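You operate a simulated robot arm through the tools that you are given. There is no shell and no other tool. Be economical: measure what you need, move in short steps, check, and stop when the job is done.

Carry out the task below with a simulated two-armed robot. There is one attempt and no reset: what you move stays moved.

TASK
Pick up the filter mat from the right granite with one hand, pass it to the other hand and put it on the top of the grey box. Fetch the banded cylinder from the far granite and set it on top of the carton there. Take the red tag from the top of the wooden bench and leave it on the tray on the top of the grey bench. Take the red plug and put it on top of the white mouse. Close the lower bench drawer. Put one of the memory sticks from the desk top on the right granite. Put the drilled block marked "346" from the front granite on the wooden table in front of the trays and the drilled block marked "265" on the top of the grey bench. The order is free. Set down upright: red plug.

The check looks at the end state, three seconds after you hand in, the way a careful person would. Anything else that was tipped, shoved, dropped, spilled or broken makes it a failure.

THE ROBOT
Two 7-joint arms with two-finger parallel grippers on one trunk, on a base that drives. Base frame: it is fixed to the floor where the robot stands at the start and does not move with it; the origin is under the middle of the robot, x ahead of it, y to its left, z up; the surface under the hand at the start is at about z = 0.71. Lengths are in m, angles in rad, forces in N, time in s.
The left shoulder is at the start at [0.111, 0.174, 1.082], the right one opposite. With the tool pointing down near the work surface each hand reaches from about 0.1 to 0.74 m from the robot's upright axis, wherever it stands, measured 20 degrees to its own side. Places, roughly: banded cylinder [-1.25, -0.25, 0.75]; carton (30x22x9 cm) [-1.6, -0.5, 0.8]; drilled block [2.25, -3.5, 0.75]; filter mat [0.5, 0, 0.75]; lower bench drawer [4.3, -2.9, 0.6]; memory stick [2.25, -2.25, 1.25]; red plug (4x4x7 cm) [4.4, -4, 0.9]; right granite [1.5, 0, 0.7]; tag [3.5, -6, 1]; top of the grey bench [4.5, -3.6, 0.8]; top of the grey box [1.5, -2.3, 0.7]; tray (12x9x4 cm) [4.6, -4.3, 0.9]; white mouse (6x10x4 cm) [0.8, -5.5, 0.9]; wooden table in front of the trays (16x94 cm) [1.32, -5.56, 0.74]. Payload 3.6 kg a hand.
The TCP of each hand is the grasp point between the finger pads, 0.03 m short of the fingertips. In the tool frame z runs along the fingers and y along their closing line. The gripper opens to 0.11 m. The fingers are 0.02 m wide and 0.01 m thick; the gripper's body (0.048 by 0.112 m) begins 0.055 m behind the TCP.
Orientation is that of the tool frame in the base frame, as a unit quaternion [x, y, z, w]. With the fingers straight down and closing along the base's y, the tool's x points along the base's -x, its y along +y and its z along -z.

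THE INTERFACE
- The arms move only by the tool send_rows. It takes "left_commands", "right_commands" or both (then of equal length, played together; a hand with none holds still); each is a list of rows, each an object of numbers (a shift or turn left out is 0, a gripper value left out holds the last): "dx", "dy", "dz": the shift along the tool's x, y, z in units of 250 mm (1.0 is 250 mm); "ax", "ay", "az": the turn, a rotation vector about the tool's x, y, z in units of 180 degrees (1.0 is 180 degrees). In form: [{"dx": .., "dy": .., "dz": .., "ax": .., "ay": .., "az": ..}, ...]. A call has 1 to 12 rows; each row is the pose to reach, as a shift and turn from the pose commanded when the call began, along the tool's axes at that moment. "left_claw" and "right_claw" are, for a hand that has rows, the closure, from 0 (fully open) to 1 (shut), set as the call begins (left out, the last holds). A call with a number of a shift or a turn outside -1 to 1 is refused whole. Rows are played at 5 a second. More than 0.05 m and 0.15 rad between two rows, or a gripper value outside its range, and nothing of the call is played. A pose out of reach is approached as far as the arm can. The call stops where the force on the tool passes 40 N (or 10 N more than at its start, if that is more) or the arm is blocked; 0.2 s more then pass. The fingers move at their own pace (about 0.153 m/s each) and stop on an object; they squeeze with about 20 N. The grip force told is the motor's: it shows also when the fingers shut on nothing. Time passes only in rows, and 0.2 s behind the last, so rows that repeat a pose let the fingers close. The reply holds the time, the measured pose of the TCP, the force on the tool along the base axes, the opening and the grip force, in the units named above and with some noise, with the torque about the TCP (base axes, N m) and any sound that the robot's microphone picked up.
- Cameras (640 x 400 px; columns grow to the right, rows downward): "scene" is now at [0.2062, -0.007, 1.2355]; the picture's right is [-0.09, -1.00, 0.00], its down [-0.73, 0.07, -0.68] and it looks along [0.68, -0.06, -0.73] (base axes); focal length 214 px, centre (320, 200). "left" rides on the left gripper at [0.072, -0.017, -0.103] in its tool frame; the picture's right is [0.23, 0.97, 0.00], its down [-0.76, 0.18, -0.62] and it looks along [-0.61, 0.14, 0.78] (tool axes); focal length 222 px, centre (320, 200). "right" rides on the right gripper at [0.072, 0.017, -0.103] in its tool frame; the picture's right is [-0.23, 0.97, 0.00], its down [-0.76, -0.18, -0.62] and it looks along [-0.61, -0.14, 0.78] (tool axes); focal length 222 px, centre (320, 200). There is no depth. A picture from a camera that has moved, and an enlarged one, comes with that camera's place and axes in the base frame and with its lens.
- camera(camera): a new picture of that camera. The clock stands still meanwhile.
- raise_lower(by): slides the trunk up (or, below 0, down) by that many m; the arms and the scene camera ride with it, the base frame stays. It gives what a move gives, with no picture.
- steer(legs): drives the robot by 1 to 6 legs, each [ahead, left, turn to the left] in m, m and rad, along the robot's own axes; the way and the turn of a leg run together, so that a leg with both is an arc; at most 1.5 m and 3.142 rad a leg. The arms and the cameras ride along, it lands a little off, and it stops where it bumps. It gives what a move gives.
- turn_head(pan, tilt): turns the head with the scene camera to pan (to the left, within 1.501 rad either way) and tilt (down, from -0.506 to 1.204), counted from straight ahead of the robot. It gives what a move gives.
- enlarge(camera, box): a new picture of the part [left, top, right, bottom] of that camera's present view, enlarged. The clock stands still meanwhile.
- job_done(): hands the job in; it is judged then, once.

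Work in short steps. Places have to be worked out from the pictures, the camera data and where the tool is seen: move nearer, look again, correct. Check each grasp and each placing, and mend what went wrong. You have 483 turns and 238 pictures in all, those below and enlarged ones among them. Open the grippers and draw the arms clear of the work before you hand the job in, unless the task says otherwise; then end with one line.

The tools are called after ">>>" by a JSON object that holds its "api" and its "payload". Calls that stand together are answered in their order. send_rows: Moves the arms, as the interface text tells. Its arguments: {"type":"object","properties":{"left_commands":{"type":"array","items":{"type":"object","properties":{"dx":{"type":"number"},"dy":{"type":"number"},"dz":{"type":"number"},"ax":{"type":"number"},"ay":{"type":"number"},"az":{"type":"number"}}}},"left_claw":{"type":"number"},"right_commands":{"type":"array","items":{"type":"object","properties":{"dx":{"type":"number"},"dy":{"type":"number"},"dz":{"type":"number"},"ax":{"type":"number"},"ay":{"type":"number"},"az":{"type":"number"}}}},"right_claw":{"type":"number"}},"required":[]} The other tools are called the same way: raise_lower (by) slides the trunk up or down; steer (legs) drives the base; turn_head (pan, tilt) turns the head that bears the scene camera; camera (camera) takes a picture; enlarge (camera, box) takes an enlarged picture of a part of a camera's view; job_done () hands the job in.

At the start:

```text
time: 0.0
left_eef_pos: [0.4629, 0.2604, 1.0081]
left_tcp_rot: [0.054, 0.999, 0.0, 0.0]
left_contact_force: [-0.6, -0.4, 0.2]
left_torque: [0.01, 0.0, -0.01]
left_width: 0.1101
left_finger_force: 0.2
right_eef_pos: [0.4685, -0.1191, 1.0373]
right_tcp_rot: [0.055, 0.999, 0.0, -0.001]
right_contact_force: [-0.2, 0.5, 0.6]
right_torque: [0.0, -0.01, 0.02]
right_width: 0.1102
right_finger_force: 0.1
trunk travel left (down, up): [-0.2, 0.563]
robot x, y, heading: [0.0007, -0.0003, 0.004]
head pan, tilt: [-0.093, 0.826]
```

scene: 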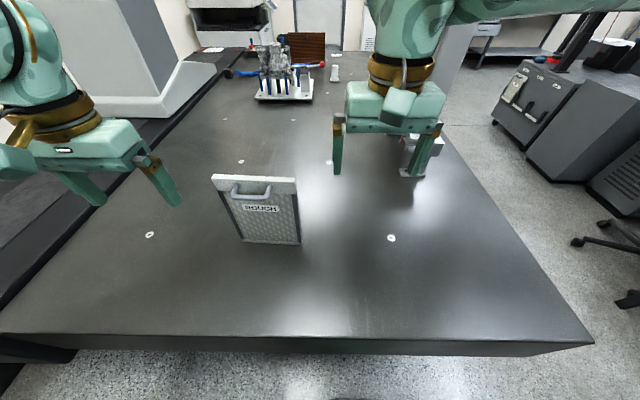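
right: 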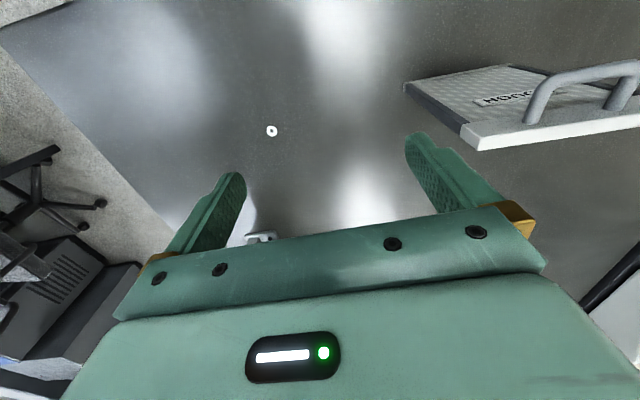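
left: 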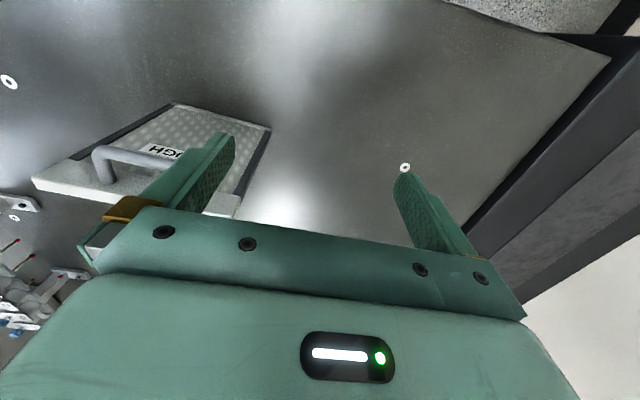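

The panel labelled "ROUGH" seems to stand upright at about (0.54, 0.10). I'll enlarge it and check the surroundings.

>>> {"api": "enlarge", "payload": {"camera": "scene", "box": [180, 150, 340, 260]}}

>>> {"api": "enlarge", "payload": {"camera": "left", "box": [0, 80, 300, 260]}}

>>> {"api": "enlarge", "payload": {"camera": "scene", "box": [180, 0, 640, 200]}}

```text
3.64 times, centred on (260, 205) of scene
camera zoom: at [0.2062, -0.007, 1.2355], right [-0.09, -1.0, 0.0], down [-0.73, 0.07, -0.68], along [0.68, -0.06, -0.73], focal length 780 px, centre (538, 182)
```

zoom: 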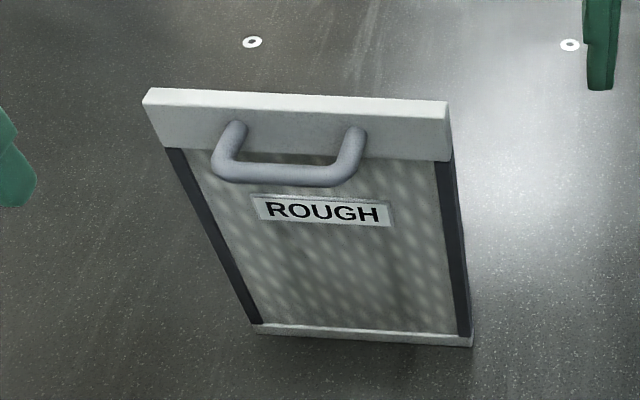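

```text
2.13 times, centred on (150, 170) of left
camera zoom: at [0.3881, 0.2523, 1.1117], right [-0.12, 0.99, 0.0], down [0.78, 0.1, 0.62], along [0.62, 0.08, -0.78], focal length 474 px, centre (683, 264)
```

zoom: 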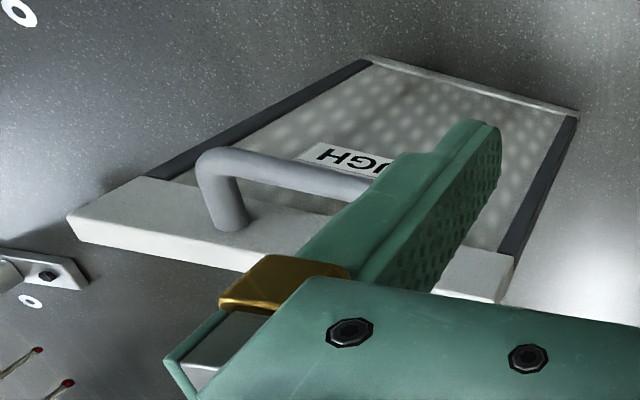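

```text
1.39 times, centred on (410, 100) of scene
camera zoom: at [0.2062, -0.007, 1.2355], right [-0.09, -1.0, 0.0], down [-0.73, 0.07, -0.68], along [0.68, -0.06, -0.73], focal length 298 px, centre (195, 339)
```

zoom: 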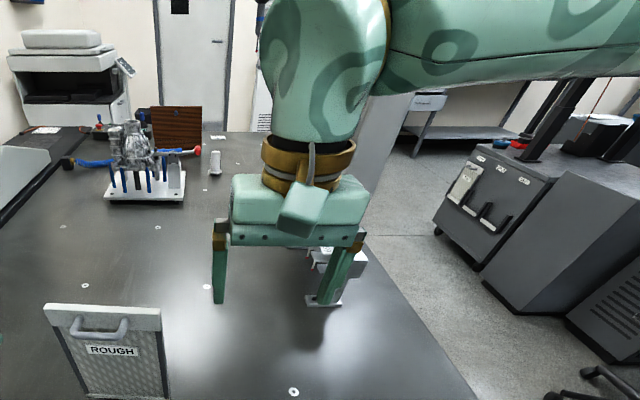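

The mat stands upright, about 0.24 m tall, and I can grasp its cap from above. I'll look around with the head before moving.

>>> {"api": "turn_head", "payload": {"pan": -1.3, "tilt": 0.35}}

>>> {"api": "camera", "payload": {"camera": "scene"}}

>>> {"api": "turn_head", "payload": {"pan": -0.5, "tilt": 0.4}}

>>> {"api": "camera", "payload": {"camera": "scene"}}

```text
time: 1.4
left_eef_pos: [0.4622, 0.2596, 1.0096]
left_tcp_rot: [0.054, 0.999, 0.0, 0.0]
left_contact_force: [0.7, -0.7, 0.4]
left_torque: [0.03, 0.03, 0.01]
left_width: 0.11
left_finger_force: 0.0
right_eef_pos: [0.4678, -0.1211, 1.0377]
right_tcp_rot: [0.055, 0.999, 0.0, -0.002]
right_contact_force: [-0.2, 1.0, -0.1]
right_torque: [0.02, -0.04, 0.04]
right_width: 0.1098
right_finger_force: 0.1
trunk travel left (down, up): [-0.2, 0.563]
robot x, y, heading: [0.0004, -0.0001, 0.002]
head pan, tilt: [-1.3, 0.351]
```

```text
231 pictures are left
camera scene: at [0.1521, -0.0894, 1.2771], right [-0.96, -0.27, 0.0], down [-0.09, 0.33, -0.94], along [0.25, -0.9, -0.34], focal length 214 px, centre (320, 200)
```

scene: 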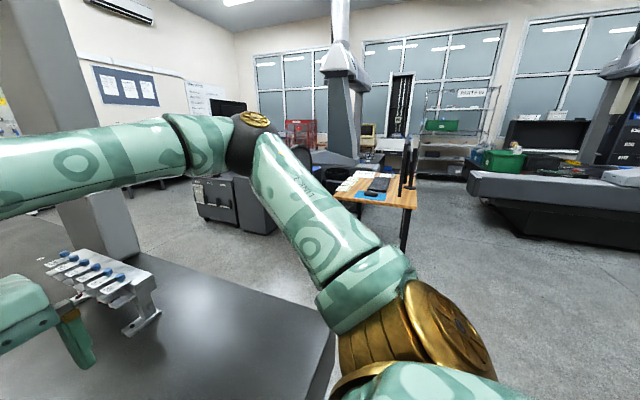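

```text
time: 2.5
left_eef_pos: [0.4621, 0.2595, 1.0092]
left_tcp_rot: [0.055, 0.999, 0.001, -0.001]
left_contact_force: [-0.4, 0.0, 0.1]
left_torque: [0.01, 0.04, -0.01]
left_width: 0.1096
left_finger_force: 0.0
right_eef_pos: [0.4679, -0.1208, 1.0382]
right_tcp_rot: [0.054, 0.999, 0.0, 0.0]
right_contact_force: [0.7, -0.4, 0.0]
right_torque: [0.02, -0.01, -0.02]
right_width: 0.1102
right_finger_force: 0.1
trunk travel left (down, up): [-0.2, 0.563]
robot x, y, heading: [-0.0033, 0.0006, -0.003]
head pan, tilt: [-0.499, 0.4]
```

```text
230 pictures are left
camera scene: at [0.2084, -0.0441, 1.2726], right [-0.48, -0.88, 0.0], down [-0.34, 0.19, -0.92], along [0.81, -0.44, -0.39], focal length 214 px, centre (320, 200)
```

scene: 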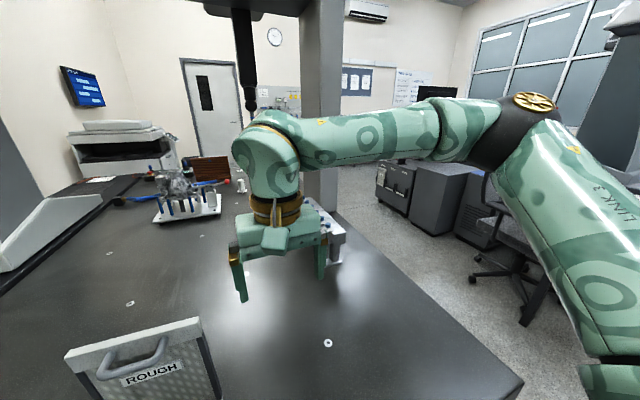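

I'll look closely at the mat's cap to fix its position, thickness and yaw.

>>> {"api": "turn_head", "payload": {"pan": 0.25, "tilt": 0.8}}

>>> {"api": "enlarge", "payload": {"camera": "scene", "box": [240, 120, 400, 220]}}

```text
time: 3.6
left_eef_pos: [0.4616, 0.2607, 1.0086]
left_tcp_rot: [0.053, 0.999, 0.001, 0.0]
left_contact_force: [0.0, -1.3, 0.2]
left_torque: [-0.01, -0.04, -0.01]
left_width: 0.1098
left_finger_force: 0.1
right_eef_pos: [0.4677, -0.1206, 1.0379]
right_tcp_rot: [0.054, 0.999, 0.0, -0.001]
right_contact_force: [0.3, -0.3, 0.6]
right_torque: [0.02, 0.02, 0.01]
right_width: 0.1103
right_finger_force: 0.0
trunk travel left (down, up): [-0.2, 0.563]
robot x, y, heading: [-0.0006, -0.0005, 0.002]
head pan, tilt: [0.25, 0.799]
```

```text
4.00 times, centred on (320, 170) of scene
camera zoom: at [0.2053, 0.0201, 1.2375], right [0.25, -0.97, 0.0], down [-0.69, -0.18, -0.7], along [0.68, 0.17, -0.72], focal length 858 px, centre (320, 320)
```

zoom: 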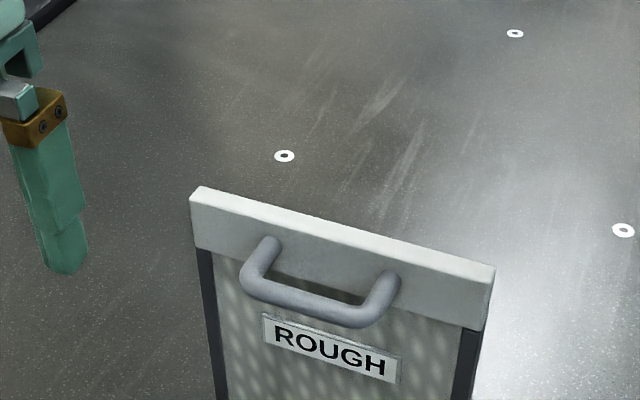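

The cap's top runs from about (0.533, 0.014) to (0.553, 0.180) at z≈0.95, with a yaw of 0.12 rad. I'll bring the left hand above the left end of the cap with the fingers closing across its thickness.

>>> {"api": "send_rows", "payload": {"left_commands": [{"dx": 0, "dy": 0, "dz": -0.1, "az": 0.042}, {"dx": 0, "dy": 0, "dz": -0.2, "az": 0.084}, {"dx": -0.03, "dy": -0.03, "dz": -0.2, "az": 0.126}, {"dx": -0.08, "dy": -0.07, "dz": -0.2, "az": 0.168}, {"dx": -0.12, "dy": -0.11, "dz": -0.2, "az": 0.21}, {"dx": -0.16, "dy": -0.15, "dz": -0.2, "az": 0.252}, {"dx": -0.2, "dy": -0.19, "dz": -0.2, "az": 0.294}, {"dx": -0.24, "dy": -0.23, "dz": -0.2, "az": 0.336}, {"dx": -0.28, "dy": -0.27, "dz": -0.2, "az": 0.378}, {"dx": -0.32, "dy": -0.31, "dz": -0.2, "az": 0.42}, {"dx": -0.36, "dy": -0.34, "dz": -0.2, "az": 0.462}, {"dx": -0.389, "dy": -0.356, "dz": -0.2, "az": 0.504}]}}

>>> {"api": "camera", "payload": {"camera": "left"}}

>>> {"api": "camera", "payload": {"camera": "scene"}}

```text
time: 6.2
left_eef_pos: [0.5495, 0.1599, 1.0587]
left_tcp_rot: [0.748, 0.663, 0.0, 0.002]
left_contact_force: [-0.1, -0.4, 0.2]
left_torque: [0.01, 0.01, 0.01]
left_width: 0.1099
left_finger_force: 0.1
right_eef_pos: [0.4688, -0.12, 1.0379]
right_tcp_rot: [0.054, 0.999, 0.001, -0.001]
right_contact_force: [0.4, 0.3, 1.0]
right_torque: [0.0, 0.03, -0.01]
right_width: 0.1099
right_finger_force: 0.0
trunk travel left (down, up): [-0.2, 0.563]
robot x, y, heading: [0.0019, -0.0002, -0.003]
head pan, tilt: [0.25, 0.799]
```

```text
228 pictures are left
camera left: at [0.5406, 0.2352, 1.1611], right [0.99, 0.11, 0.0], down [0.08, -0.78, 0.62], along [0.07, -0.62, -0.78], focal length 222 px, centre (320, 200)
```

left: 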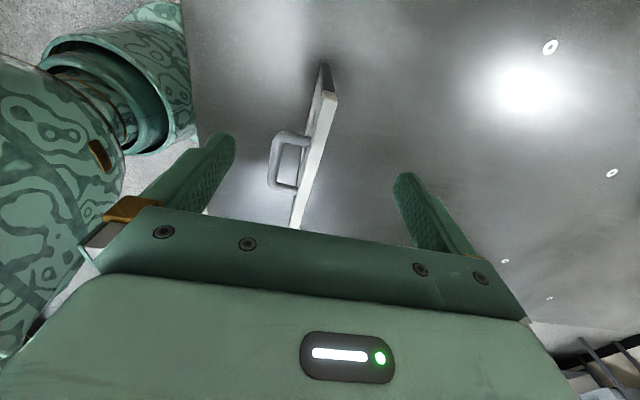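

```text
227 pictures are left
camera scene: at [0.2055, 0.02, 1.2374], right [0.25, -0.97, 0.0], down [-0.7, -0.18, -0.7], along [0.68, 0.17, -0.72], focal length 214 px, centre (320, 200)
```

scene: 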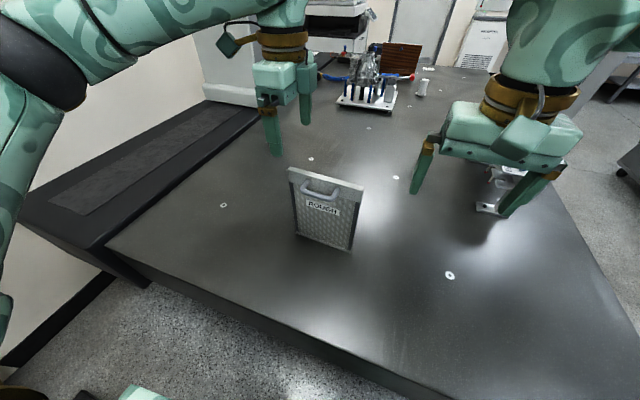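

The left hand sits over the cap's left end, and the cap is about 1 cm thick. I'll lower to z≈0.925 and close.

>>> {"api": "send_rows", "payload": {"left_commands": [{"dy": 0.01, "dz": 0.15, "az": 0.008}, {"dy": 0.014, "dz": 0.3, "az": 0.008}, {"dy": 0.014, "dz": 0.4, "az": 0.008}, {"dy": 0.014, "dz": 0.47, "az": 0.008}, {"dy": 0.014, "dz": 0.535, "az": 0.008}]}}

>>> {"api": "camera", "payload": {"camera": "left"}}

>>> {"api": "enlarge", "payload": {"camera": "scene", "box": [220, 100, 400, 260]}}

```text
time: 7.4
left_eef_pos: [0.5533, 0.1593, 0.9244]
left_tcp_rot: [0.756, 0.654, 0.001, 0.0]
left_contact_force: [0.0, -0.5, 0.0]
left_torque: [-0.01, -0.02, 0.0]
left_width: 0.1102
left_finger_force: 0.1
right_eef_pos: [0.4682, -0.1195, 1.0376]
right_tcp_rot: [0.054, 0.999, 0.0, -0.001]
right_contact_force: [0.3, 0.0, -0.2]
right_torque: [0.03, -0.02, -0.01]
right_width: 0.11
right_finger_force: 0.0
trunk travel left (down, up): [-0.2, 0.563]
robot x, y, heading: [0.0012, 0.0005, -0.004]
head pan, tilt: [0.25, 0.799]
```

```text
226 pictures are left
camera left: at [0.547, 0.2349, 1.0276], right [1.0, 0.08, 0.0], down [0.07, -0.78, 0.62], along [0.05, -0.62, -0.78], focal length 222 px, centre (320, 200)
```

left: 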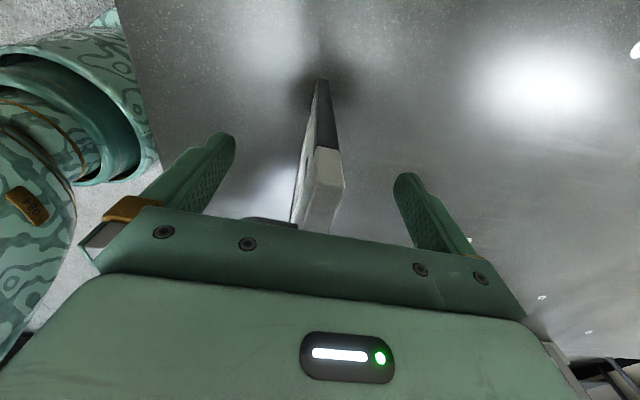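

```text
2.50 times, centred on (310, 180) of scene
camera zoom: at [0.2056, 0.0202, 1.2374], right [0.25, -0.97, 0.0], down [-0.7, -0.18, -0.7], along [0.67, 0.17, -0.72], focal length 536 px, centre (345, 250)
```

zoom: 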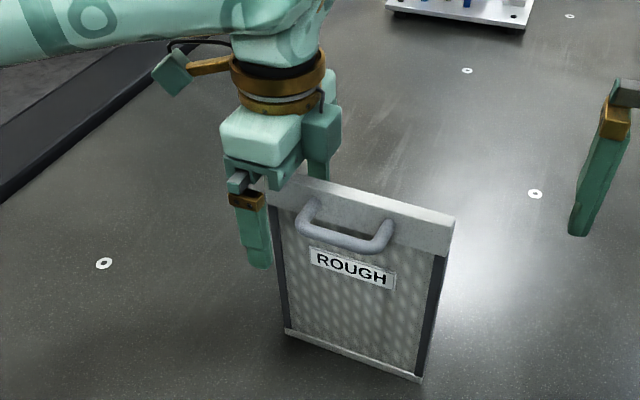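

The cap is centred between the fingers, so I'll close.

>>> {"api": "send_rows", "payload": {"left_commands": [{"dz": 0}, {"dz": 0}, {"dz": 0}, {"dz": 0}], "left_claw": 1}}

>>> {"api": "send_rows", "payload": {"left_commands": [{"dz": -0.02}, {"dz": -0.04}, {"dz": -0.08}, {"dz": -0.12}, {"dz": -0.12}]}}

>>> {"api": "camera", "payload": {"camera": "scene"}}

```text
time: 8.4
left_eef_pos: [0.553, 0.1599, 0.9247]
left_tcp_rot: [0.757, 0.654, 0.0, 0.0]
left_contact_force: [0.2, 0.1, -0.6]
left_torque: [0.04, 0.0, -0.04]
left_width: 0.0138
left_finger_force: 20.1
right_eef_pos: [0.4691, -0.1205, 1.0366]
right_tcp_rot: [0.054, 0.999, 0.0, 0.0]
right_contact_force: [0.2, -0.3, -0.8]
right_torque: [0.02, -0.03, 0.01]
right_width: 0.1099
right_finger_force: 0.1
trunk travel left (down, up): [-0.2, 0.563]
robot x, y, heading: [0.0026, -0.0016, -0.005]
head pan, tilt: [0.25, 0.799]
```

```text
time: 9.6
left_eef_pos: [0.5526, 0.1604, 0.9528]
left_tcp_rot: [0.757, 0.654, 0.0, 0.0]
left_contact_force: [0.0, 0.3, -2.1]
left_torque: [0.09, -0.01, 0.02]
left_width: 0.0139
left_finger_force: 20.5
right_eef_pos: [0.4685, -0.1205, 1.0364]
right_tcp_rot: [0.054, 0.999, 0.0, 0.0]
right_contact_force: [-0.5, 0.0, 0.6]
right_torque: [0.01, 0.02, 0.01]
right_width: 0.1099
right_finger_force: 0.1
trunk travel left (down, up): [-0.2, 0.563]
robot x, y, heading: [-0.0005, 0.0002, -0.002]
head pan, tilt: [0.25, 0.799]
```

```text
224 pictures are left
camera scene: at [0.2056, 0.0202, 1.2374], right [0.25, -0.97, 0.0], down [-0.7, -0.18, -0.7], along [0.67, 0.17, -0.72], focal length 214 px, centre (320, 200)
```

scene: 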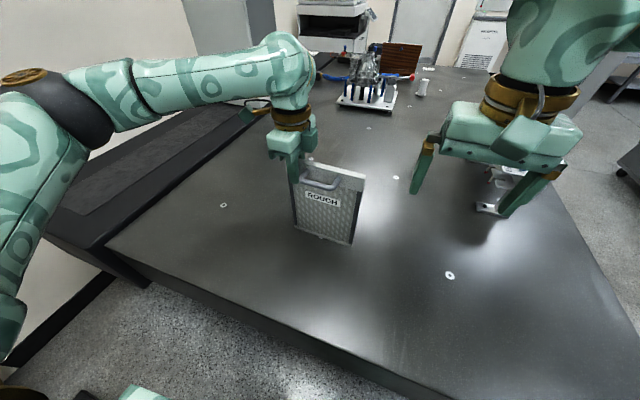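

The mat is held and weighs only about 2 N. Now I'll bring the right hand above the right end of the cap, with its fingers turned parallel to the left ones.

>>> {"api": "send_rows", "payload": {"right_commands": [{"dz": -0.05, "az": -0.04}, {"dz": -0.1, "az": -0.08}, {"dz": -0.1, "dy": 0.04, "az": -0.12}, {"dz": -0.1, "dx": -0.02, "dy": 0.1, "az": -0.16}, {"dz": -0.1, "dx": -0.05, "dy": 0.17, "az": -0.2}, {"dz": -0.1, "dx": -0.08, "dy": 0.25, "az": -0.24}, {"dz": -0.1, "dx": -0.1, "dy": 0.33, "az": -0.285}, {"dz": -0.1, "dx": -0.12, "dy": 0.41, "az": -0.33}, {"dz": -0.1, "dx": -0.15, "dy": 0.49, "az": -0.37}, {"dz": -0.1, "dx": -0.17, "dy": 0.56, "az": -0.41}, {"dz": -0.1, "dx": -0.19, "dy": 0.61, "az": -0.45}, {"dz": -0.1, "dx": -0.194, "dy": 0.657, "az": -0.488}]}}

>>> {"api": "camera", "payload": {"camera": "right"}}

>>> {"api": "camera", "payload": {"camera": "scene"}}

```text
time: 12.2
left_eef_pos: [0.5539, 0.1616, 0.9526]
left_tcp_rot: [0.757, 0.654, 0.0, 0.0]
left_contact_force: [0.2, -0.4, -2.0]
left_torque: [0.12, -0.02, -0.02]
left_width: 0.014
left_finger_force: 20.4
right_eef_pos: [0.446, -0.0229, 1.0176]
right_tcp_rot: [-0.412, 0.909, 0.03, 0.057]
right_contact_force: [-0.4, -0.3, -0.4]
right_torque: [-0.01, 0.04, -0.02]
right_width: 0.1103
right_finger_force: 0.0
right hand out of reach, approached as far as the arm can: row 5, 6, 7, 8, 9, 10, 11, 12
trunk travel left (down, up): [-0.2, 0.563]
robot x, y, heading: [0.0005, 0.0017, 0.0]
head pan, tilt: [0.25, 0.799]
```

```text
223 pictures are left
camera right: at [0.3773, -0.0762, 1.1121], right [-0.58, 0.81, 0.04], down [0.58, 0.39, 0.71], along [0.56, 0.44, -0.7], focal length 222 px, centre (320, 200)
```

right: 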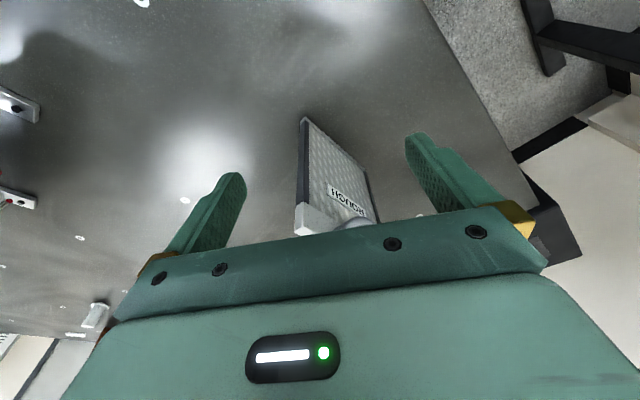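

```text
222 pictures are left
camera scene: at [0.2064, 0.0203, 1.2372], right [0.25, -0.97, 0.0], down [-0.7, -0.18, -0.7], along [0.67, 0.17, -0.72], focal length 214 px, centre (320, 200)
```

scene: 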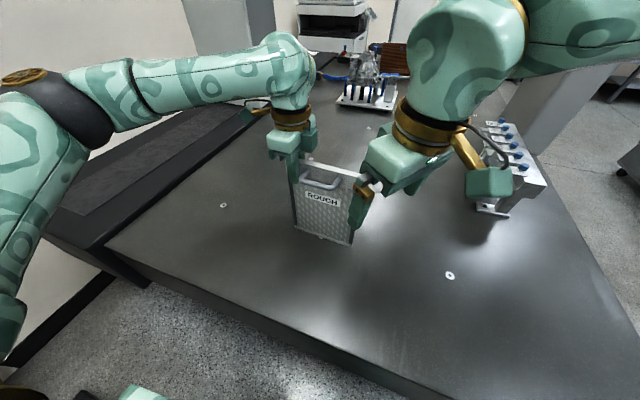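

The right wrist can't turn that way in that place. I'll go back to its start pose and then try turning the opposite way with some tilt.

>>> {"api": "send_rows", "payload": {"right_commands": [{"dz": -0.05, "dx": 0.06, "dy": 0.015, "az": 0.044}, {"dz": -0.1, "dx": 0.12, "dy": 0.03, "az": 0.088}, {"dz": -0.1, "dx": 0.18, "dy": 0.045, "az": 0.132}, {"dz": -0.1, "dx": 0.24, "dy": 0.06, "az": 0.176}, {"dz": -0.1, "dx": 0.3, "dy": 0.075, "az": 0.22}, {"dz": -0.1, "dx": 0.36, "dy": 0.09, "az": 0.264}, {"dz": -0.1, "dx": 0.42, "dy": 0.105, "az": 0.308}, {"dz": -0.1, "dx": 0.48, "dy": 0.12, "az": 0.352}, {"dz": -0.1, "dx": 0.54, "dy": 0.135, "az": 0.396}, {"dz": -0.1, "dx": 0.6, "dy": 0.15, "az": 0.44}, {"dz": -0.1, "dx": 0.664, "dy": 0.169, "az": 0.488}]}}

```text
time: 14.6
left_eef_pos: [0.5514, 0.1598, 0.9534]
left_tcp_rot: [0.757, 0.654, 0.0, 0.0]
left_contact_force: [-0.1, -0.5, -1.0]
left_torque: [0.09, -0.03, 0.0]
left_width: 0.0139
left_finger_force: 19.7
right_eef_pos: [0.3048, -0.1178, 1.025]
right_tcp_rot: [0.335, 0.94, 0.062, 0.022]
right_contact_force: [0.3, 0.2, -0.3]
right_torque: [0.01, 0.01, 0.01]
right_width: 0.1099
right_finger_force: 0.1
trunk travel left (down, up): [-0.2, 0.563]
robot x, y, heading: [0.0013, -0.0033, -0.001]
head pan, tilt: [0.25, 0.799]
```

The shifts start from the pose actually reached. Now I'll move the right hand to a pre-grasp off the right end, tilted 20° and turned the other way.

>>> {"api": "send_rows", "payload": {"right_commands": [{"dx": -0.048, "dy": 0.118, "dz": -0.02, "ax": -0.0025, "ay": 0.01, "az": 0.0414}, {"dx": -0.096, "dy": 0.237, "dz": -0.03, "ax": -0.005, "ay": 0.02, "az": 0.083}, {"dx": -0.144, "dy": 0.355, "dz": -0.03, "ax": -0.0073, "ay": 0.03, "az": 0.124}, {"dx": -0.192, "dy": 0.474, "dz": -0.03, "ax": -0.01, "ay": 0.04, "az": 0.1655}, {"dx": -0.24, "dy": 0.59, "dz": -0.02, "ax": -0.0122, "ay": 0.05, "az": 0.207}, {"dx": -0.289, "dy": 0.71, "dz": 0, "ax": -0.0147, "ay": 0.06, "az": 0.248}, {"dx": -0.337, "dy": 0.83, "dz": 0.02, "ax": -0.0172, "ay": 0.07, "az": 0.29}, {"dx": -0.385, "dy": 0.948, "dz": 0.037, "ax": -0.0196, "ay": 0.0794, "az": 0.331}]}}

>>> {"api": "camera", "payload": {"camera": "right"}}

>>> {"api": "camera", "payload": {"camera": "scene"}}

```text
time: 16.4
left_eef_pos: [0.5523, 0.161, 0.9533]
left_tcp_rot: [0.757, 0.654, 0.0, 0.0]
left_contact_force: [0.1, -0.1, -1.7]
left_torque: [0.11, -0.04, -0.01]
left_width: 0.0135
left_finger_force: 19.6
right_eef_pos: [0.5285, 0.0021, 1.0455]
right_tcp_rot: [0.746, 0.643, 0.13, -0.115]
right_contact_force: [0.8, 0.5, 0.0]
right_torque: [-0.01, 0.04, -0.02]
right_width: 0.1101
right_finger_force: 0.1
trunk travel left (down, up): [-0.2, 0.563]
robot x, y, heading: [-0.0014, 0.0019, 0.004]
head pan, tilt: [0.25, 0.799]
```

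```text
221 pictures are left
camera right: at [0.5491, 0.0324, 1.1684], right [0.93, -0.35, -0.08], down [-0.31, -0.89, 0.33], along [-0.19, -0.28, -0.94], focal length 222 px, centre (320, 200)
```

right: 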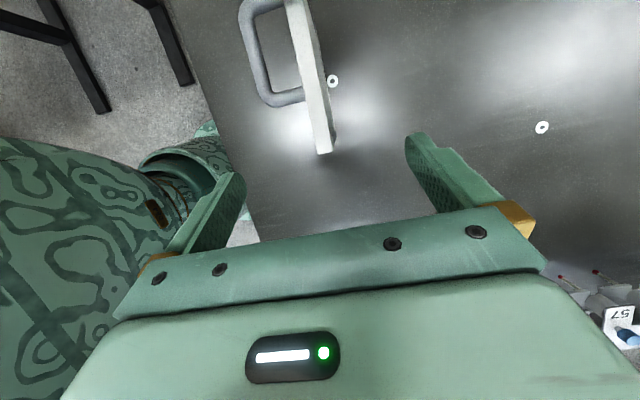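

```text
220 pictures are left
camera scene: at [0.2059, 0.0205, 1.2373], right [0.25, -0.97, 0.0], down [-0.7, -0.18, -0.7], along [0.67, 0.17, -0.72], focal length 214 px, centre (320, 200)
```

scene: 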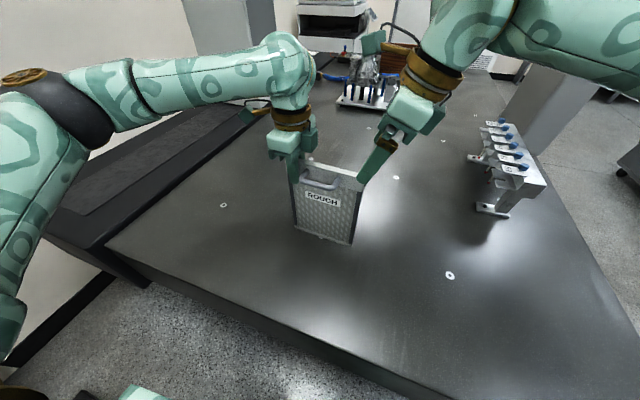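

The pre-grasp is lined up with the right end of the cap. I'll advance along the tool's axis and close the right hand.

>>> {"api": "send_rows", "payload": {"right_commands": [{"dz": 0.1}, {"dz": 0.2}, {"dz": 0.3}, {"dz": 0.36}, {"dz": 0.395}]}}

>>> {"api": "camera", "payload": {"camera": "right"}}

>>> {"api": "enlarge", "payload": {"camera": "scene", "box": [240, 80, 440, 260]}}

```text
time: 17.6
left_eef_pos: [0.5524, 0.1601, 0.9533]
left_tcp_rot: [0.757, 0.654, -0.001, 0.0]
left_contact_force: [0.3, -0.3, -1.0]
left_torque: [0.11, -0.02, -0.02]
left_width: 0.014
left_finger_force: 19.7
right_eef_pos: [0.5336, 0.0376, 0.9512]
right_tcp_rot: [0.745, 0.644, 0.131, -0.115]
right_contact_force: [0.2, 0.2, -0.3]
right_torque: [-0.01, -0.02, -0.01]
right_width: 0.11
right_finger_force: 0.0
trunk travel left (down, up): [-0.2, 0.563]
robot x, y, heading: [0.0006, 0.0077, -0.002]
head pan, tilt: [0.25, 0.799]
```

```text
219 pictures are left
camera right: at [0.5539, 0.0671, 1.0749], right [0.93, -0.35, -0.08], down [-0.31, -0.89, 0.33], along [-0.19, -0.28, -0.94], focal length 222 px, centre (320, 200)
```

right: 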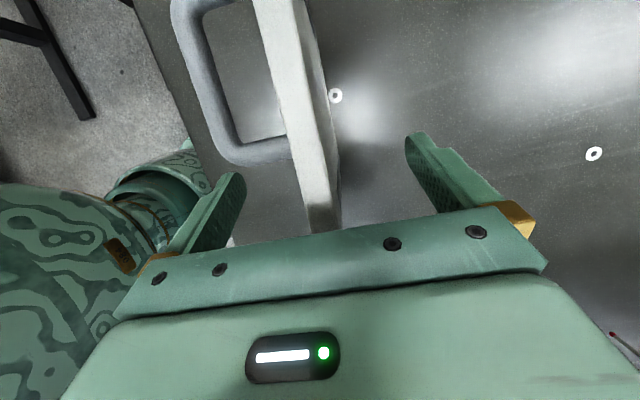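

```text
2.22 times, centred on (340, 170) of scene
camera zoom: at [0.2057, 0.0203, 1.2374], right [0.25, -0.97, 0.0], down [-0.7, -0.18, -0.7], along [0.67, 0.17, -0.72], focal length 477 px, centre (276, 267)
```

zoom: 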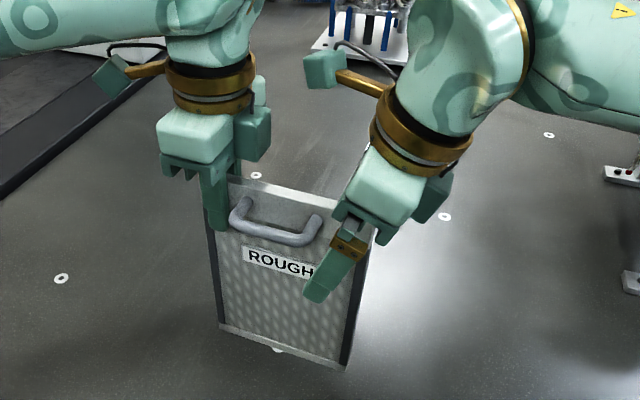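

The front finger would close near the handle's leg. I'll back off about 7 mm toward the end and then close.

>>> {"api": "send_rows", "payload": {"right_commands": [{"dx": -0.021, "dz": -0.02}, {"dx": -0.021, "dz": -0.02}]}}

>>> {"api": "send_rows", "payload": {"right_commands": [{"dx": 0}, {"dx": 0}, {"dx": 0}, {"dx": 0}], "right_claw": 1}}

>>> {"api": "enlarge", "payload": {"camera": "scene", "box": [240, 80, 440, 260]}}

```text
time: 18.2
left_eef_pos: [0.5525, 0.16, 0.9534]
left_tcp_rot: [0.757, 0.653, 0.0, 0.0]
left_contact_force: [-0.1, -0.5, -1.7]
left_torque: [0.07, -0.04, -0.02]
left_width: 0.0137
left_finger_force: 19.8
right_eef_pos: [0.5317, 0.0302, 0.953]
right_tcp_rot: [0.745, 0.644, 0.13, -0.114]
right_contact_force: [0.4, 0.3, 0.3]
right_torque: [-0.01, 0.0, -0.01]
right_width: 0.1102
right_finger_force: 0.1
trunk travel left (down, up): [-0.2, 0.563]
robot x, y, heading: [0.0011, 0.0007, -0.003]
head pan, tilt: [0.25, 0.799]
```

```text
time: 19.2
left_eef_pos: [0.5527, 0.1605, 0.9535]
left_tcp_rot: [0.757, 0.653, 0.0, 0.0]
left_contact_force: [-3.2, 0.9, -0.3]
left_torque: [0.09, 0.26, -0.26]
left_width: 0.0137
left_finger_force: 20.0
right_eef_pos: [0.5315, 0.0301, 0.9546]
right_tcp_rot: [0.746, 0.643, 0.131, -0.114]
right_contact_force: [4.1, -1.0, 0.7]
right_torque: [-0.16, -0.25, -0.31]
right_width: 0.014
right_finger_force: 19.5
trunk travel left (down, up): [-0.2, 0.563]
robot x, y, heading: [-0.0017, -0.0004, 0.002]
head pan, tilt: [0.25, 0.799]
```

```text
2.22 times, centred on (340, 170) of scene
camera zoom: at [0.2055, 0.0202, 1.2374], right [0.25, -0.97, 0.0], down [-0.7, -0.18, -0.7], along [0.68, 0.17, -0.72], focal length 477 px, centre (276, 267)
```

zoom: 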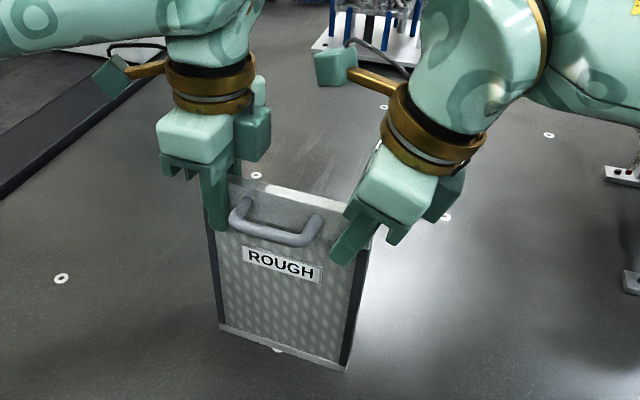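

Both hands hold the mat. I'll release the left and lift it away.

>>> {"api": "send_rows", "payload": {"left_commands": [{"dz": 0}, {"dz": 0}, {"dz": -0.1}, {"dz": -0.25}, {"dz": -0.4}, {"dz": -0.5}], "left_claw": 0}}

>>> {"api": "camera", "payload": {"camera": "scene"}}

```text
time: 20.6
left_eef_pos: [0.5516, 0.1614, 1.0801]
left_tcp_rot: [0.757, 0.654, -0.001, 0.0]
left_contact_force: [0.0, 0.7, 0.5]
left_torque: [0.04, -0.04, 0.0]
left_width: 0.1097
left_finger_force: 0.2
right_eef_pos: [0.5314, 0.0296, 0.9542]
right_tcp_rot: [0.746, 0.643, 0.131, -0.115]
right_contact_force: [-0.2, -0.1, 0.5]
right_torque: [-0.1, 0.04, 0.02]
right_width: 0.0136
right_finger_force: 20.0
trunk travel left (down, up): [-0.2, 0.563]
robot x, y, heading: [0.0009, 0.002, -0.007]
head pan, tilt: [0.25, 0.799]
```

```text
216 pictures are left
camera scene: at [0.2052, 0.02, 1.2375], right [0.25, -0.97, 0.0], down [-0.7, -0.18, -0.7], along [0.68, 0.17, -0.72], focal length 214 px, centre (320, 200)
```

scene: 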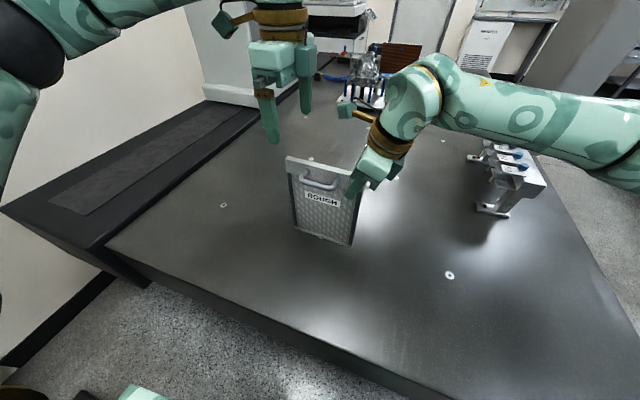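

The hand-over succeeded. I'll raise the trunk, back away from the granite, and look toward the grey box.

>>> {"api": "raise_lower", "payload": {"by": 0.25}}

>>> {"api": "steer", "payload": {"legs": [[-0.5, 0, 0], [0, 0, -1.0]]}}

>>> {"api": "turn_head", "payload": {"pan": 0, "tilt": 0.4}}

>>> {"api": "camera", "payload": {"camera": "scene"}}

```text
time: 23.2
left_eef_pos: [0.5536, 0.1607, 1.3294]
left_tcp_rot: [0.756, 0.655, 0.0, 0.0]
left_contact_force: [-0.4, -0.8, 0.8]
left_torque: [-0.02, 0.01, 0.04]
left_width: 0.1097
left_finger_force: 0.1
right_eef_pos: [0.5321, 0.0304, 1.2048]
right_tcp_rot: [0.746, 0.643, 0.13, -0.115]
right_contact_force: [0.0, -1.1, -1.7]
right_torque: [-0.09, 0.04, 0.04]
right_width: 0.0138
right_finger_force: 19.9
trunk travel left (down, up): [-0.45, 0.313]
robot x, y, heading: [-0.0013, -0.0017, -0.002]
head pan, tilt: [0.25, 0.799]
```

```text
time: 28.7
left_eef_pos: [-0.076, -0.3791, 1.3288]
left_tcp_rot: [0.978, 0.211, 0.0, 0.0]
left_contact_force: [0.0, 1.1, 0.0]
left_torque: [0.01, 0.0, 0.02]
left_width: 0.1098
left_finger_force: 0.0
right_eef_pos: [-0.1971, -0.4313, 1.2049]
right_tcp_rot: [0.963, 0.207, 0.169, -0.038]
right_contact_force: [-0.4, 0.7, -1.0]
right_torque: [-0.04, 0.09, 0.01]
right_width: 0.0139
right_finger_force: 19.5
trunk travel left (down, up): [-0.45, 0.313]
robot x, y, heading: [-0.5102, -0.0005, -1.003]
head pan, tilt: [0.25, 0.799]
```

```text
time: 29.6
left_eef_pos: [-0.0758, -0.3783, 1.3292]
left_tcp_rot: [0.977, 0.211, 0.0, -0.001]
left_contact_force: [-0.2, 0.1, -0.1]
left_torque: [0.0, 0.01, 0.03]
left_width: 0.11
left_finger_force: 0.0
right_eef_pos: [-0.1952, -0.4319, 1.2051]
right_tcp_rot: [0.963, 0.207, 0.169, -0.038]
right_contact_force: [0.2, -0.6, -1.5]
right_torque: [-0.06, 0.09, 0.01]
right_width: 0.0135
right_finger_force: 20.0
trunk travel left (down, up): [-0.45, 0.313]
robot x, y, heading: [-0.5091, -0.0039, -1.002]
head pan, tilt: [0.0, 0.4]
```

```text
215 pictures are left
camera scene: at [-0.4415, -0.1052, 1.5276], right [-0.84, -0.54, 0.0], down [-0.21, 0.33, -0.92], along [0.5, -0.78, -0.39], focal length 214 px, centre (320, 200)
```

scene: 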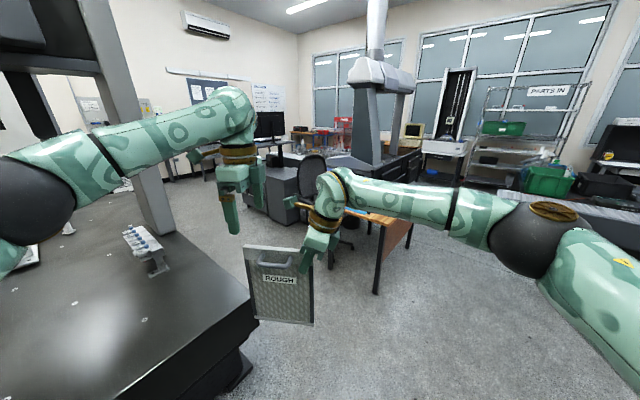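

I'll zoom in on the area between the arms to find the grey box and the desk.

>>> {"api": "enlarge", "payload": {"camera": "scene", "box": [240, 90, 480, 240]}}

```text
2.67 times, centred on (360, 165) of scene
camera zoom: at [-0.4415, -0.1052, 1.5276], right [-0.84, -0.54, 0.0], down [-0.21, 0.33, -0.92], along [0.5, -0.78, -0.39], focal length 572 px, centre (213, 293)
```

zoom: 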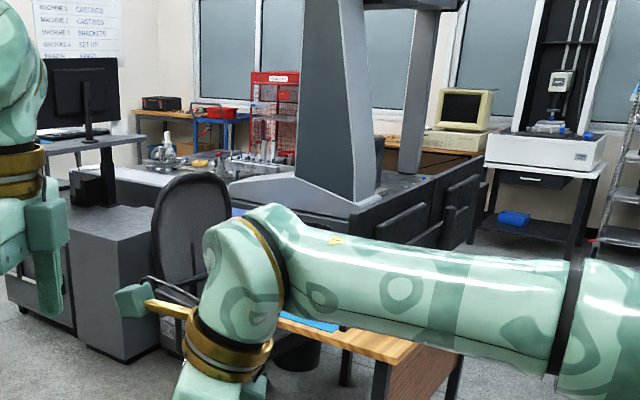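

I'll drive forward past the granite's corner for a clearer view.

>>> {"api": "steer", "payload": {"legs": [[0.85, 0, 0], [0, 0, 0.5]]}}

>>> {"api": "turn_head", "payload": {"pan": -0.1, "tilt": 0.55}}

>>> {"api": "camera", "payload": {"camera": "scene"}}

```text
time: 35.5
left_eef_pos: [0.5119, -0.8429, 1.3305]
left_tcp_rot: [0.896, 0.444, -0.001, 0.0]
left_contact_force: [-0.3, 0.4, 0.6]
left_torque: [0.02, 0.04, -0.02]
left_width: 0.1104
left_finger_force: 0.0
right_eef_pos: [0.4311, -0.946, 1.2048]
right_tcp_rot: [0.883, 0.437, 0.155, -0.08]
right_contact_force: [0.4, 0.5, -1.4]
right_torque: [-0.07, 0.06, 0.0]
right_width: 0.0138
right_finger_force: 20.1
trunk travel left (down, up): [-0.45, 0.313]
robot x, y, heading: [-0.049, -0.7147, -0.5]
head pan, tilt: [0.0, 0.4]
```

```text
time: 36.2
left_eef_pos: [0.5112, -0.8434, 1.329]
left_tcp_rot: [0.896, 0.444, 0.0, 0.0]
left_contact_force: [0.3, 0.1, 0.3]
left_torque: [-0.03, -0.03, 0.04]
left_width: 0.1099
left_finger_force: 0.1
right_eef_pos: [0.4299, -0.9462, 1.2055]
right_tcp_rot: [0.882, 0.438, 0.155, -0.079]
right_contact_force: [-0.3, 0.0, -1.6]
right_torque: [-0.09, 0.06, 0.0]
right_width: 0.0137
right_finger_force: 20.1
trunk travel left (down, up): [-0.45, 0.313]
robot x, y, heading: [-0.0504, -0.7164, -0.507]
head pan, tilt: [-0.099, 0.55]
```

```text
213 pictures are left
camera scene: at [0.052, -0.7826, 1.514], right [-0.57, -0.82, 0.0], down [-0.43, 0.3, -0.85], along [0.7, -0.48, -0.52], focal length 214 px, centre (320, 200)
```

scene: 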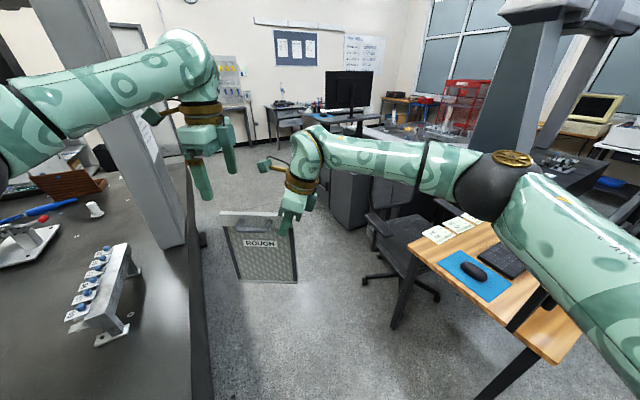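

I'll move farther along the aisle to view the grey box.

>>> {"api": "steer", "payload": {"legs": [[0.6, -0.15, 0], [0, 0, -0.35]]}}

>>> {"api": "turn_head", "payload": {"pan": 0.0, "tilt": 0.6}}

>>> {"api": "camera", "payload": {"camera": "scene"}}

```text
time: 40.8
left_eef_pos: [0.8974, -1.4487, 1.3288]
left_tcp_rot: [0.958, 0.287, 0.0, 0.001]
left_contact_force: [0.9, 0.0, 0.6]
left_torque: [-0.02, -0.03, -0.04]
left_width: 0.1102
left_finger_force: 0.1
right_eef_pos: [0.7871, -1.5197, 1.2059]
right_tcp_rot: [0.943, 0.282, 0.166, -0.051]
right_contact_force: [0.2, 0.0, -1.4]
right_torque: [-0.02, 0.06, -0.01]
right_width: 0.0136
right_finger_force: 19.7
trunk travel left (down, up): [-0.45, 0.313]
robot x, y, heading: [0.4116, -1.145, -0.843]
head pan, tilt: [-0.099, 0.55]
```

```text
time: 41.5
left_eef_pos: [0.8975, -1.449, 1.3301]
left_tcp_rot: [0.958, 0.287, 0.0, 0.0]
left_contact_force: [-0.2, 0.8, 0.1]
left_torque: [0.02, 0.03, 0.01]
left_width: 0.1101
left_finger_force: 0.0
right_eef_pos: [0.7876, -1.5184, 1.205]
right_tcp_rot: [0.944, 0.282, 0.166, -0.051]
right_contact_force: [0.2, -0.2, -1.1]
right_torque: [-0.07, 0.11, -0.03]
right_width: 0.0138
right_finger_force: 20.1
trunk travel left (down, up): [-0.45, 0.313]
robot x, y, heading: [0.4103, -1.1407, -0.842]
head pan, tilt: [0.0, 0.6]
```

```text
212 pictures are left
camera scene: at [0.4903, -1.2331, 1.5094], right [-0.75, -0.66, 0.0], down [-0.38, 0.42, -0.82], along [0.55, -0.62, -0.57], focal length 214 px, centre (320, 200)
```

scene: 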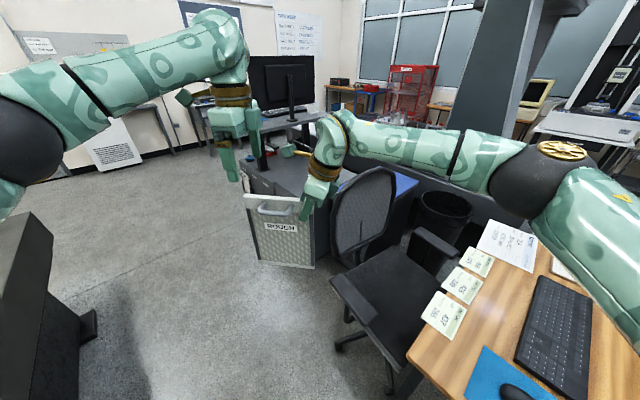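

The grey box is at about (1.7, -2.3). I'll approach it from its granite side, clear of the chair.

>>> {"api": "steer", "payload": {"legs": [[0, 0, -0.4], [0.45, 0.85, 0]]}}

>>> {"api": "turn_head", "payload": {"pan": 0.0, "tilt": 0.7}}

>>> {"api": "camera", "payload": {"camera": "scene"}}

```text
time: 47.7
left_eef_pos: [1.6815, -1.7718, 1.3305]
left_tcp_rot: [0.996, 0.092, 0.0, 0.0]
left_contact_force: [0.4, 0.6, 0.4]
left_torque: [-0.02, 0.02, 0.01]
left_width: 0.1097
left_finger_force: 0.1
right_eef_pos: [1.5523, -1.7934, 1.2044]
right_tcp_rot: [0.981, 0.09, 0.173, -0.017]
right_contact_force: [-0.3, -0.6, -1.5]
right_torque: [-0.02, 0.12, 0.01]
right_width: 0.0138
right_finger_force: 19.5
trunk travel left (down, up): [-0.45, 0.313]
robot x, y, heading: [1.3515, -1.3023, -1.241]
head pan, tilt: [0.0, 0.6]
```

```text
time: 48.3
left_eef_pos: [1.6813, -1.7721, 1.3295]
left_tcp_rot: [0.996, 0.091, 0.0, 0.0]
left_contact_force: [0.2, 0.1, -0.4]
left_torque: [0.02, 0.08, 0.0]
left_width: 0.1102
left_finger_force: 0.1
right_eef_pos: [1.5519, -1.7941, 1.2055]
right_tcp_rot: [0.981, 0.09, 0.173, -0.018]
right_contact_force: [-0.7, -0.3, -2.0]
right_torque: [-0.01, 0.11, -0.03]
right_width: 0.0138
right_finger_force: 20.3
trunk travel left (down, up): [-0.45, 0.313]
robot x, y, heading: [1.3508, -1.2995, -1.244]
head pan, tilt: [0.0, 0.7]
```

```text
211 pictures are left
camera scene: at [1.3886, -1.4111, 1.5008], right [-0.95, -0.32, 0.0], down [-0.21, 0.61, -0.76], along [0.25, -0.72, -0.64], focal length 214 px, centre (320, 200)
```

scene: 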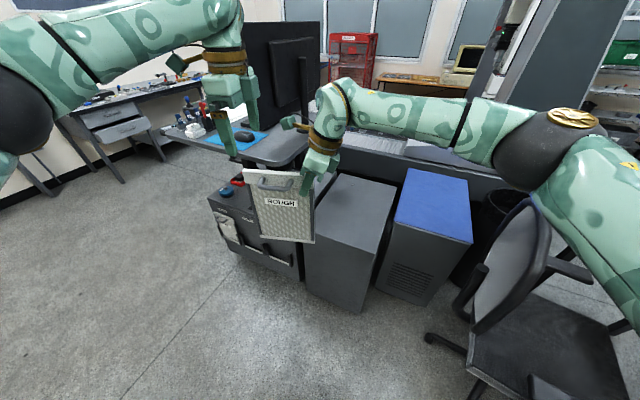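

The middle box matches the grey box at about (1.5, -2.3). I'll enlarge that region.

>>> {"api": "enlarge", "payload": {"camera": "scene", "box": [200, 130, 480, 320]}}

>>> {"api": "camera", "payload": {"camera": "left"}}

```text
2.11 times, centred on (340, 225) of scene
camera zoom: at [1.3886, -1.4111, 1.5008], right [-0.95, -0.32, 0.0], down [-0.21, 0.61, -0.76], along [0.25, -0.72, -0.64], focal length 452 px, centre (278, 147)
```

zoom: 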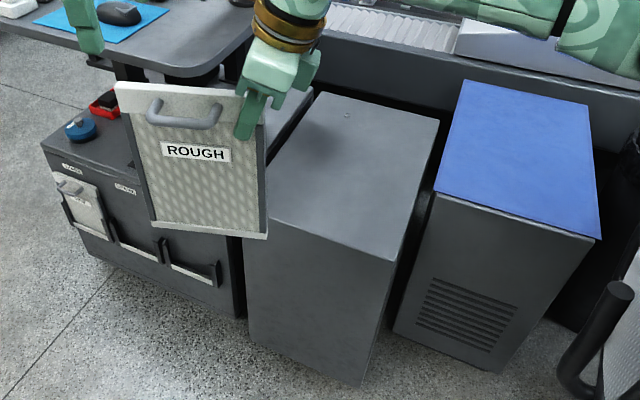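

```text
209 pictures are left
camera left: at [1.749, -1.7406, 1.4328], right [0.4, -0.92, 0.0], down [-0.72, -0.31, 0.62], along [-0.57, -0.25, -0.78], focal length 222 px, centre (320, 200)
```

left: 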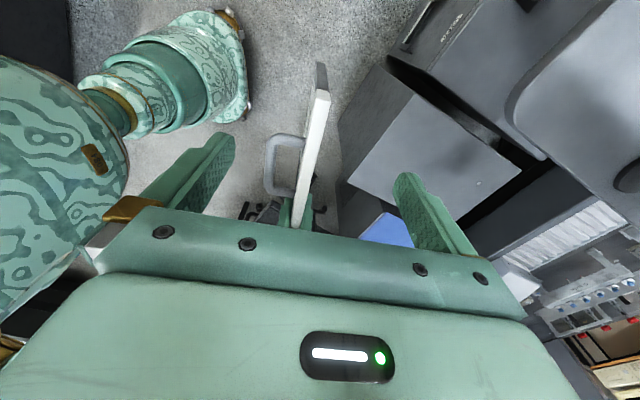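

The box top is at z≈0.68, about 0.4×0.57 m around (1.5, -2.33). The desk beside it is tall, about 1.14 m, so I'll tuck the left arm and then drive square to the box.

>>> {"api": "send_rows", "payload": {"left_commands": [{"dx": 0.05, "dy": -0.12, "dz": -0.05}, {"dx": 0.1, "dy": -0.24, "dz": -0.1}, {"dx": 0.15, "dy": -0.36, "dz": -0.15}, {"dx": 0.2, "dy": -0.48, "dz": -0.2}, {"dx": 0.26, "dy": -0.62, "dz": -0.25}, {"dx": 0.31, "dy": -0.74, "dz": -0.3}, {"dx": 0.36, "dy": -0.86, "dz": -0.32}]}}

>>> {"api": "steer", "payload": {"legs": [[0, 0, -0.33], [0.32, 0.1, 0]]}}

>>> {"api": "camera", "payload": {"camera": "scene"}}

```text
time: 49.9
left_eef_pos: [1.7561, -1.5403, 1.358]
left_tcp_rot: [0.996, 0.089, 0.003, 0.011]
left_contact_force: [0.1, 0.9, -0.5]
left_torque: [-0.09, 0.0, 0.0]
left_width: 0.1103
left_finger_force: 0.0
left hand out of reach, approached as far as the arm can: row 4, 5, 6, 7
right_eef_pos: [1.5501, -1.7882, 1.2061]
right_tcp_rot: [0.981, 0.09, 0.174, -0.016]
right_contact_force: [-0.3, 0.5, -1.4]
right_torque: [-0.03, 0.1, -0.01]
right_width: 0.0137
right_finger_force: 19.7
trunk travel left (down, up): [-0.45, 0.313]
robot x, y, heading: [1.3491, -1.3017, -1.239]
head pan, tilt: [0.0, 0.7]
```

```text
time: 53.2
left_eef_pos: [1.7511, -1.9988, 1.3535]
left_tcp_rot: [0.997, -0.078, 0.003, 0.007]
left_contact_force: [-0.1, 0.1, 0.2]
left_torque: [0.01, -0.02, -0.02]
left_width: 0.11
left_finger_force: 0.1
right_eef_pos: [1.4737, -2.1643, 1.2032]
right_tcp_rot: [0.982, -0.076, 0.173, 0.012]
right_contact_force: [0.7, -0.8, -1.1]
right_torque: [0.02, 0.1, 0.01]
right_width: 0.014
right_finger_force: 19.9
trunk travel left (down, up): [-0.45, 0.313]
robot x, y, heading: [1.4466, -1.6327, -1.579]
head pan, tilt: [0.0, 0.7]
```

```text
208 pictures are left
camera scene: at [1.447, -1.7492, 1.5008], right [-1.0, 0.01, 0.0], down [0.01, 0.64, -0.76], along [-0.01, -0.76, -0.64], focal length 214 px, centre (320, 200)
```

scene: 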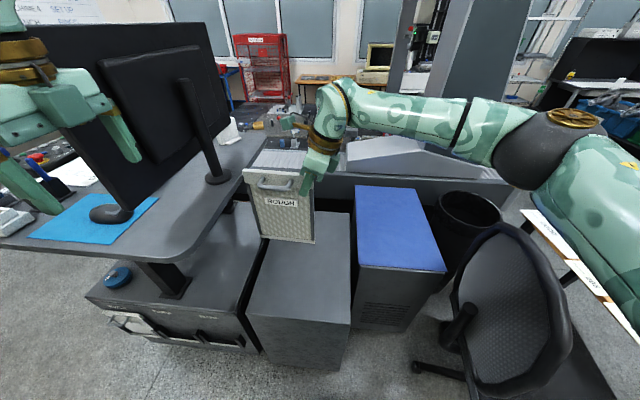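

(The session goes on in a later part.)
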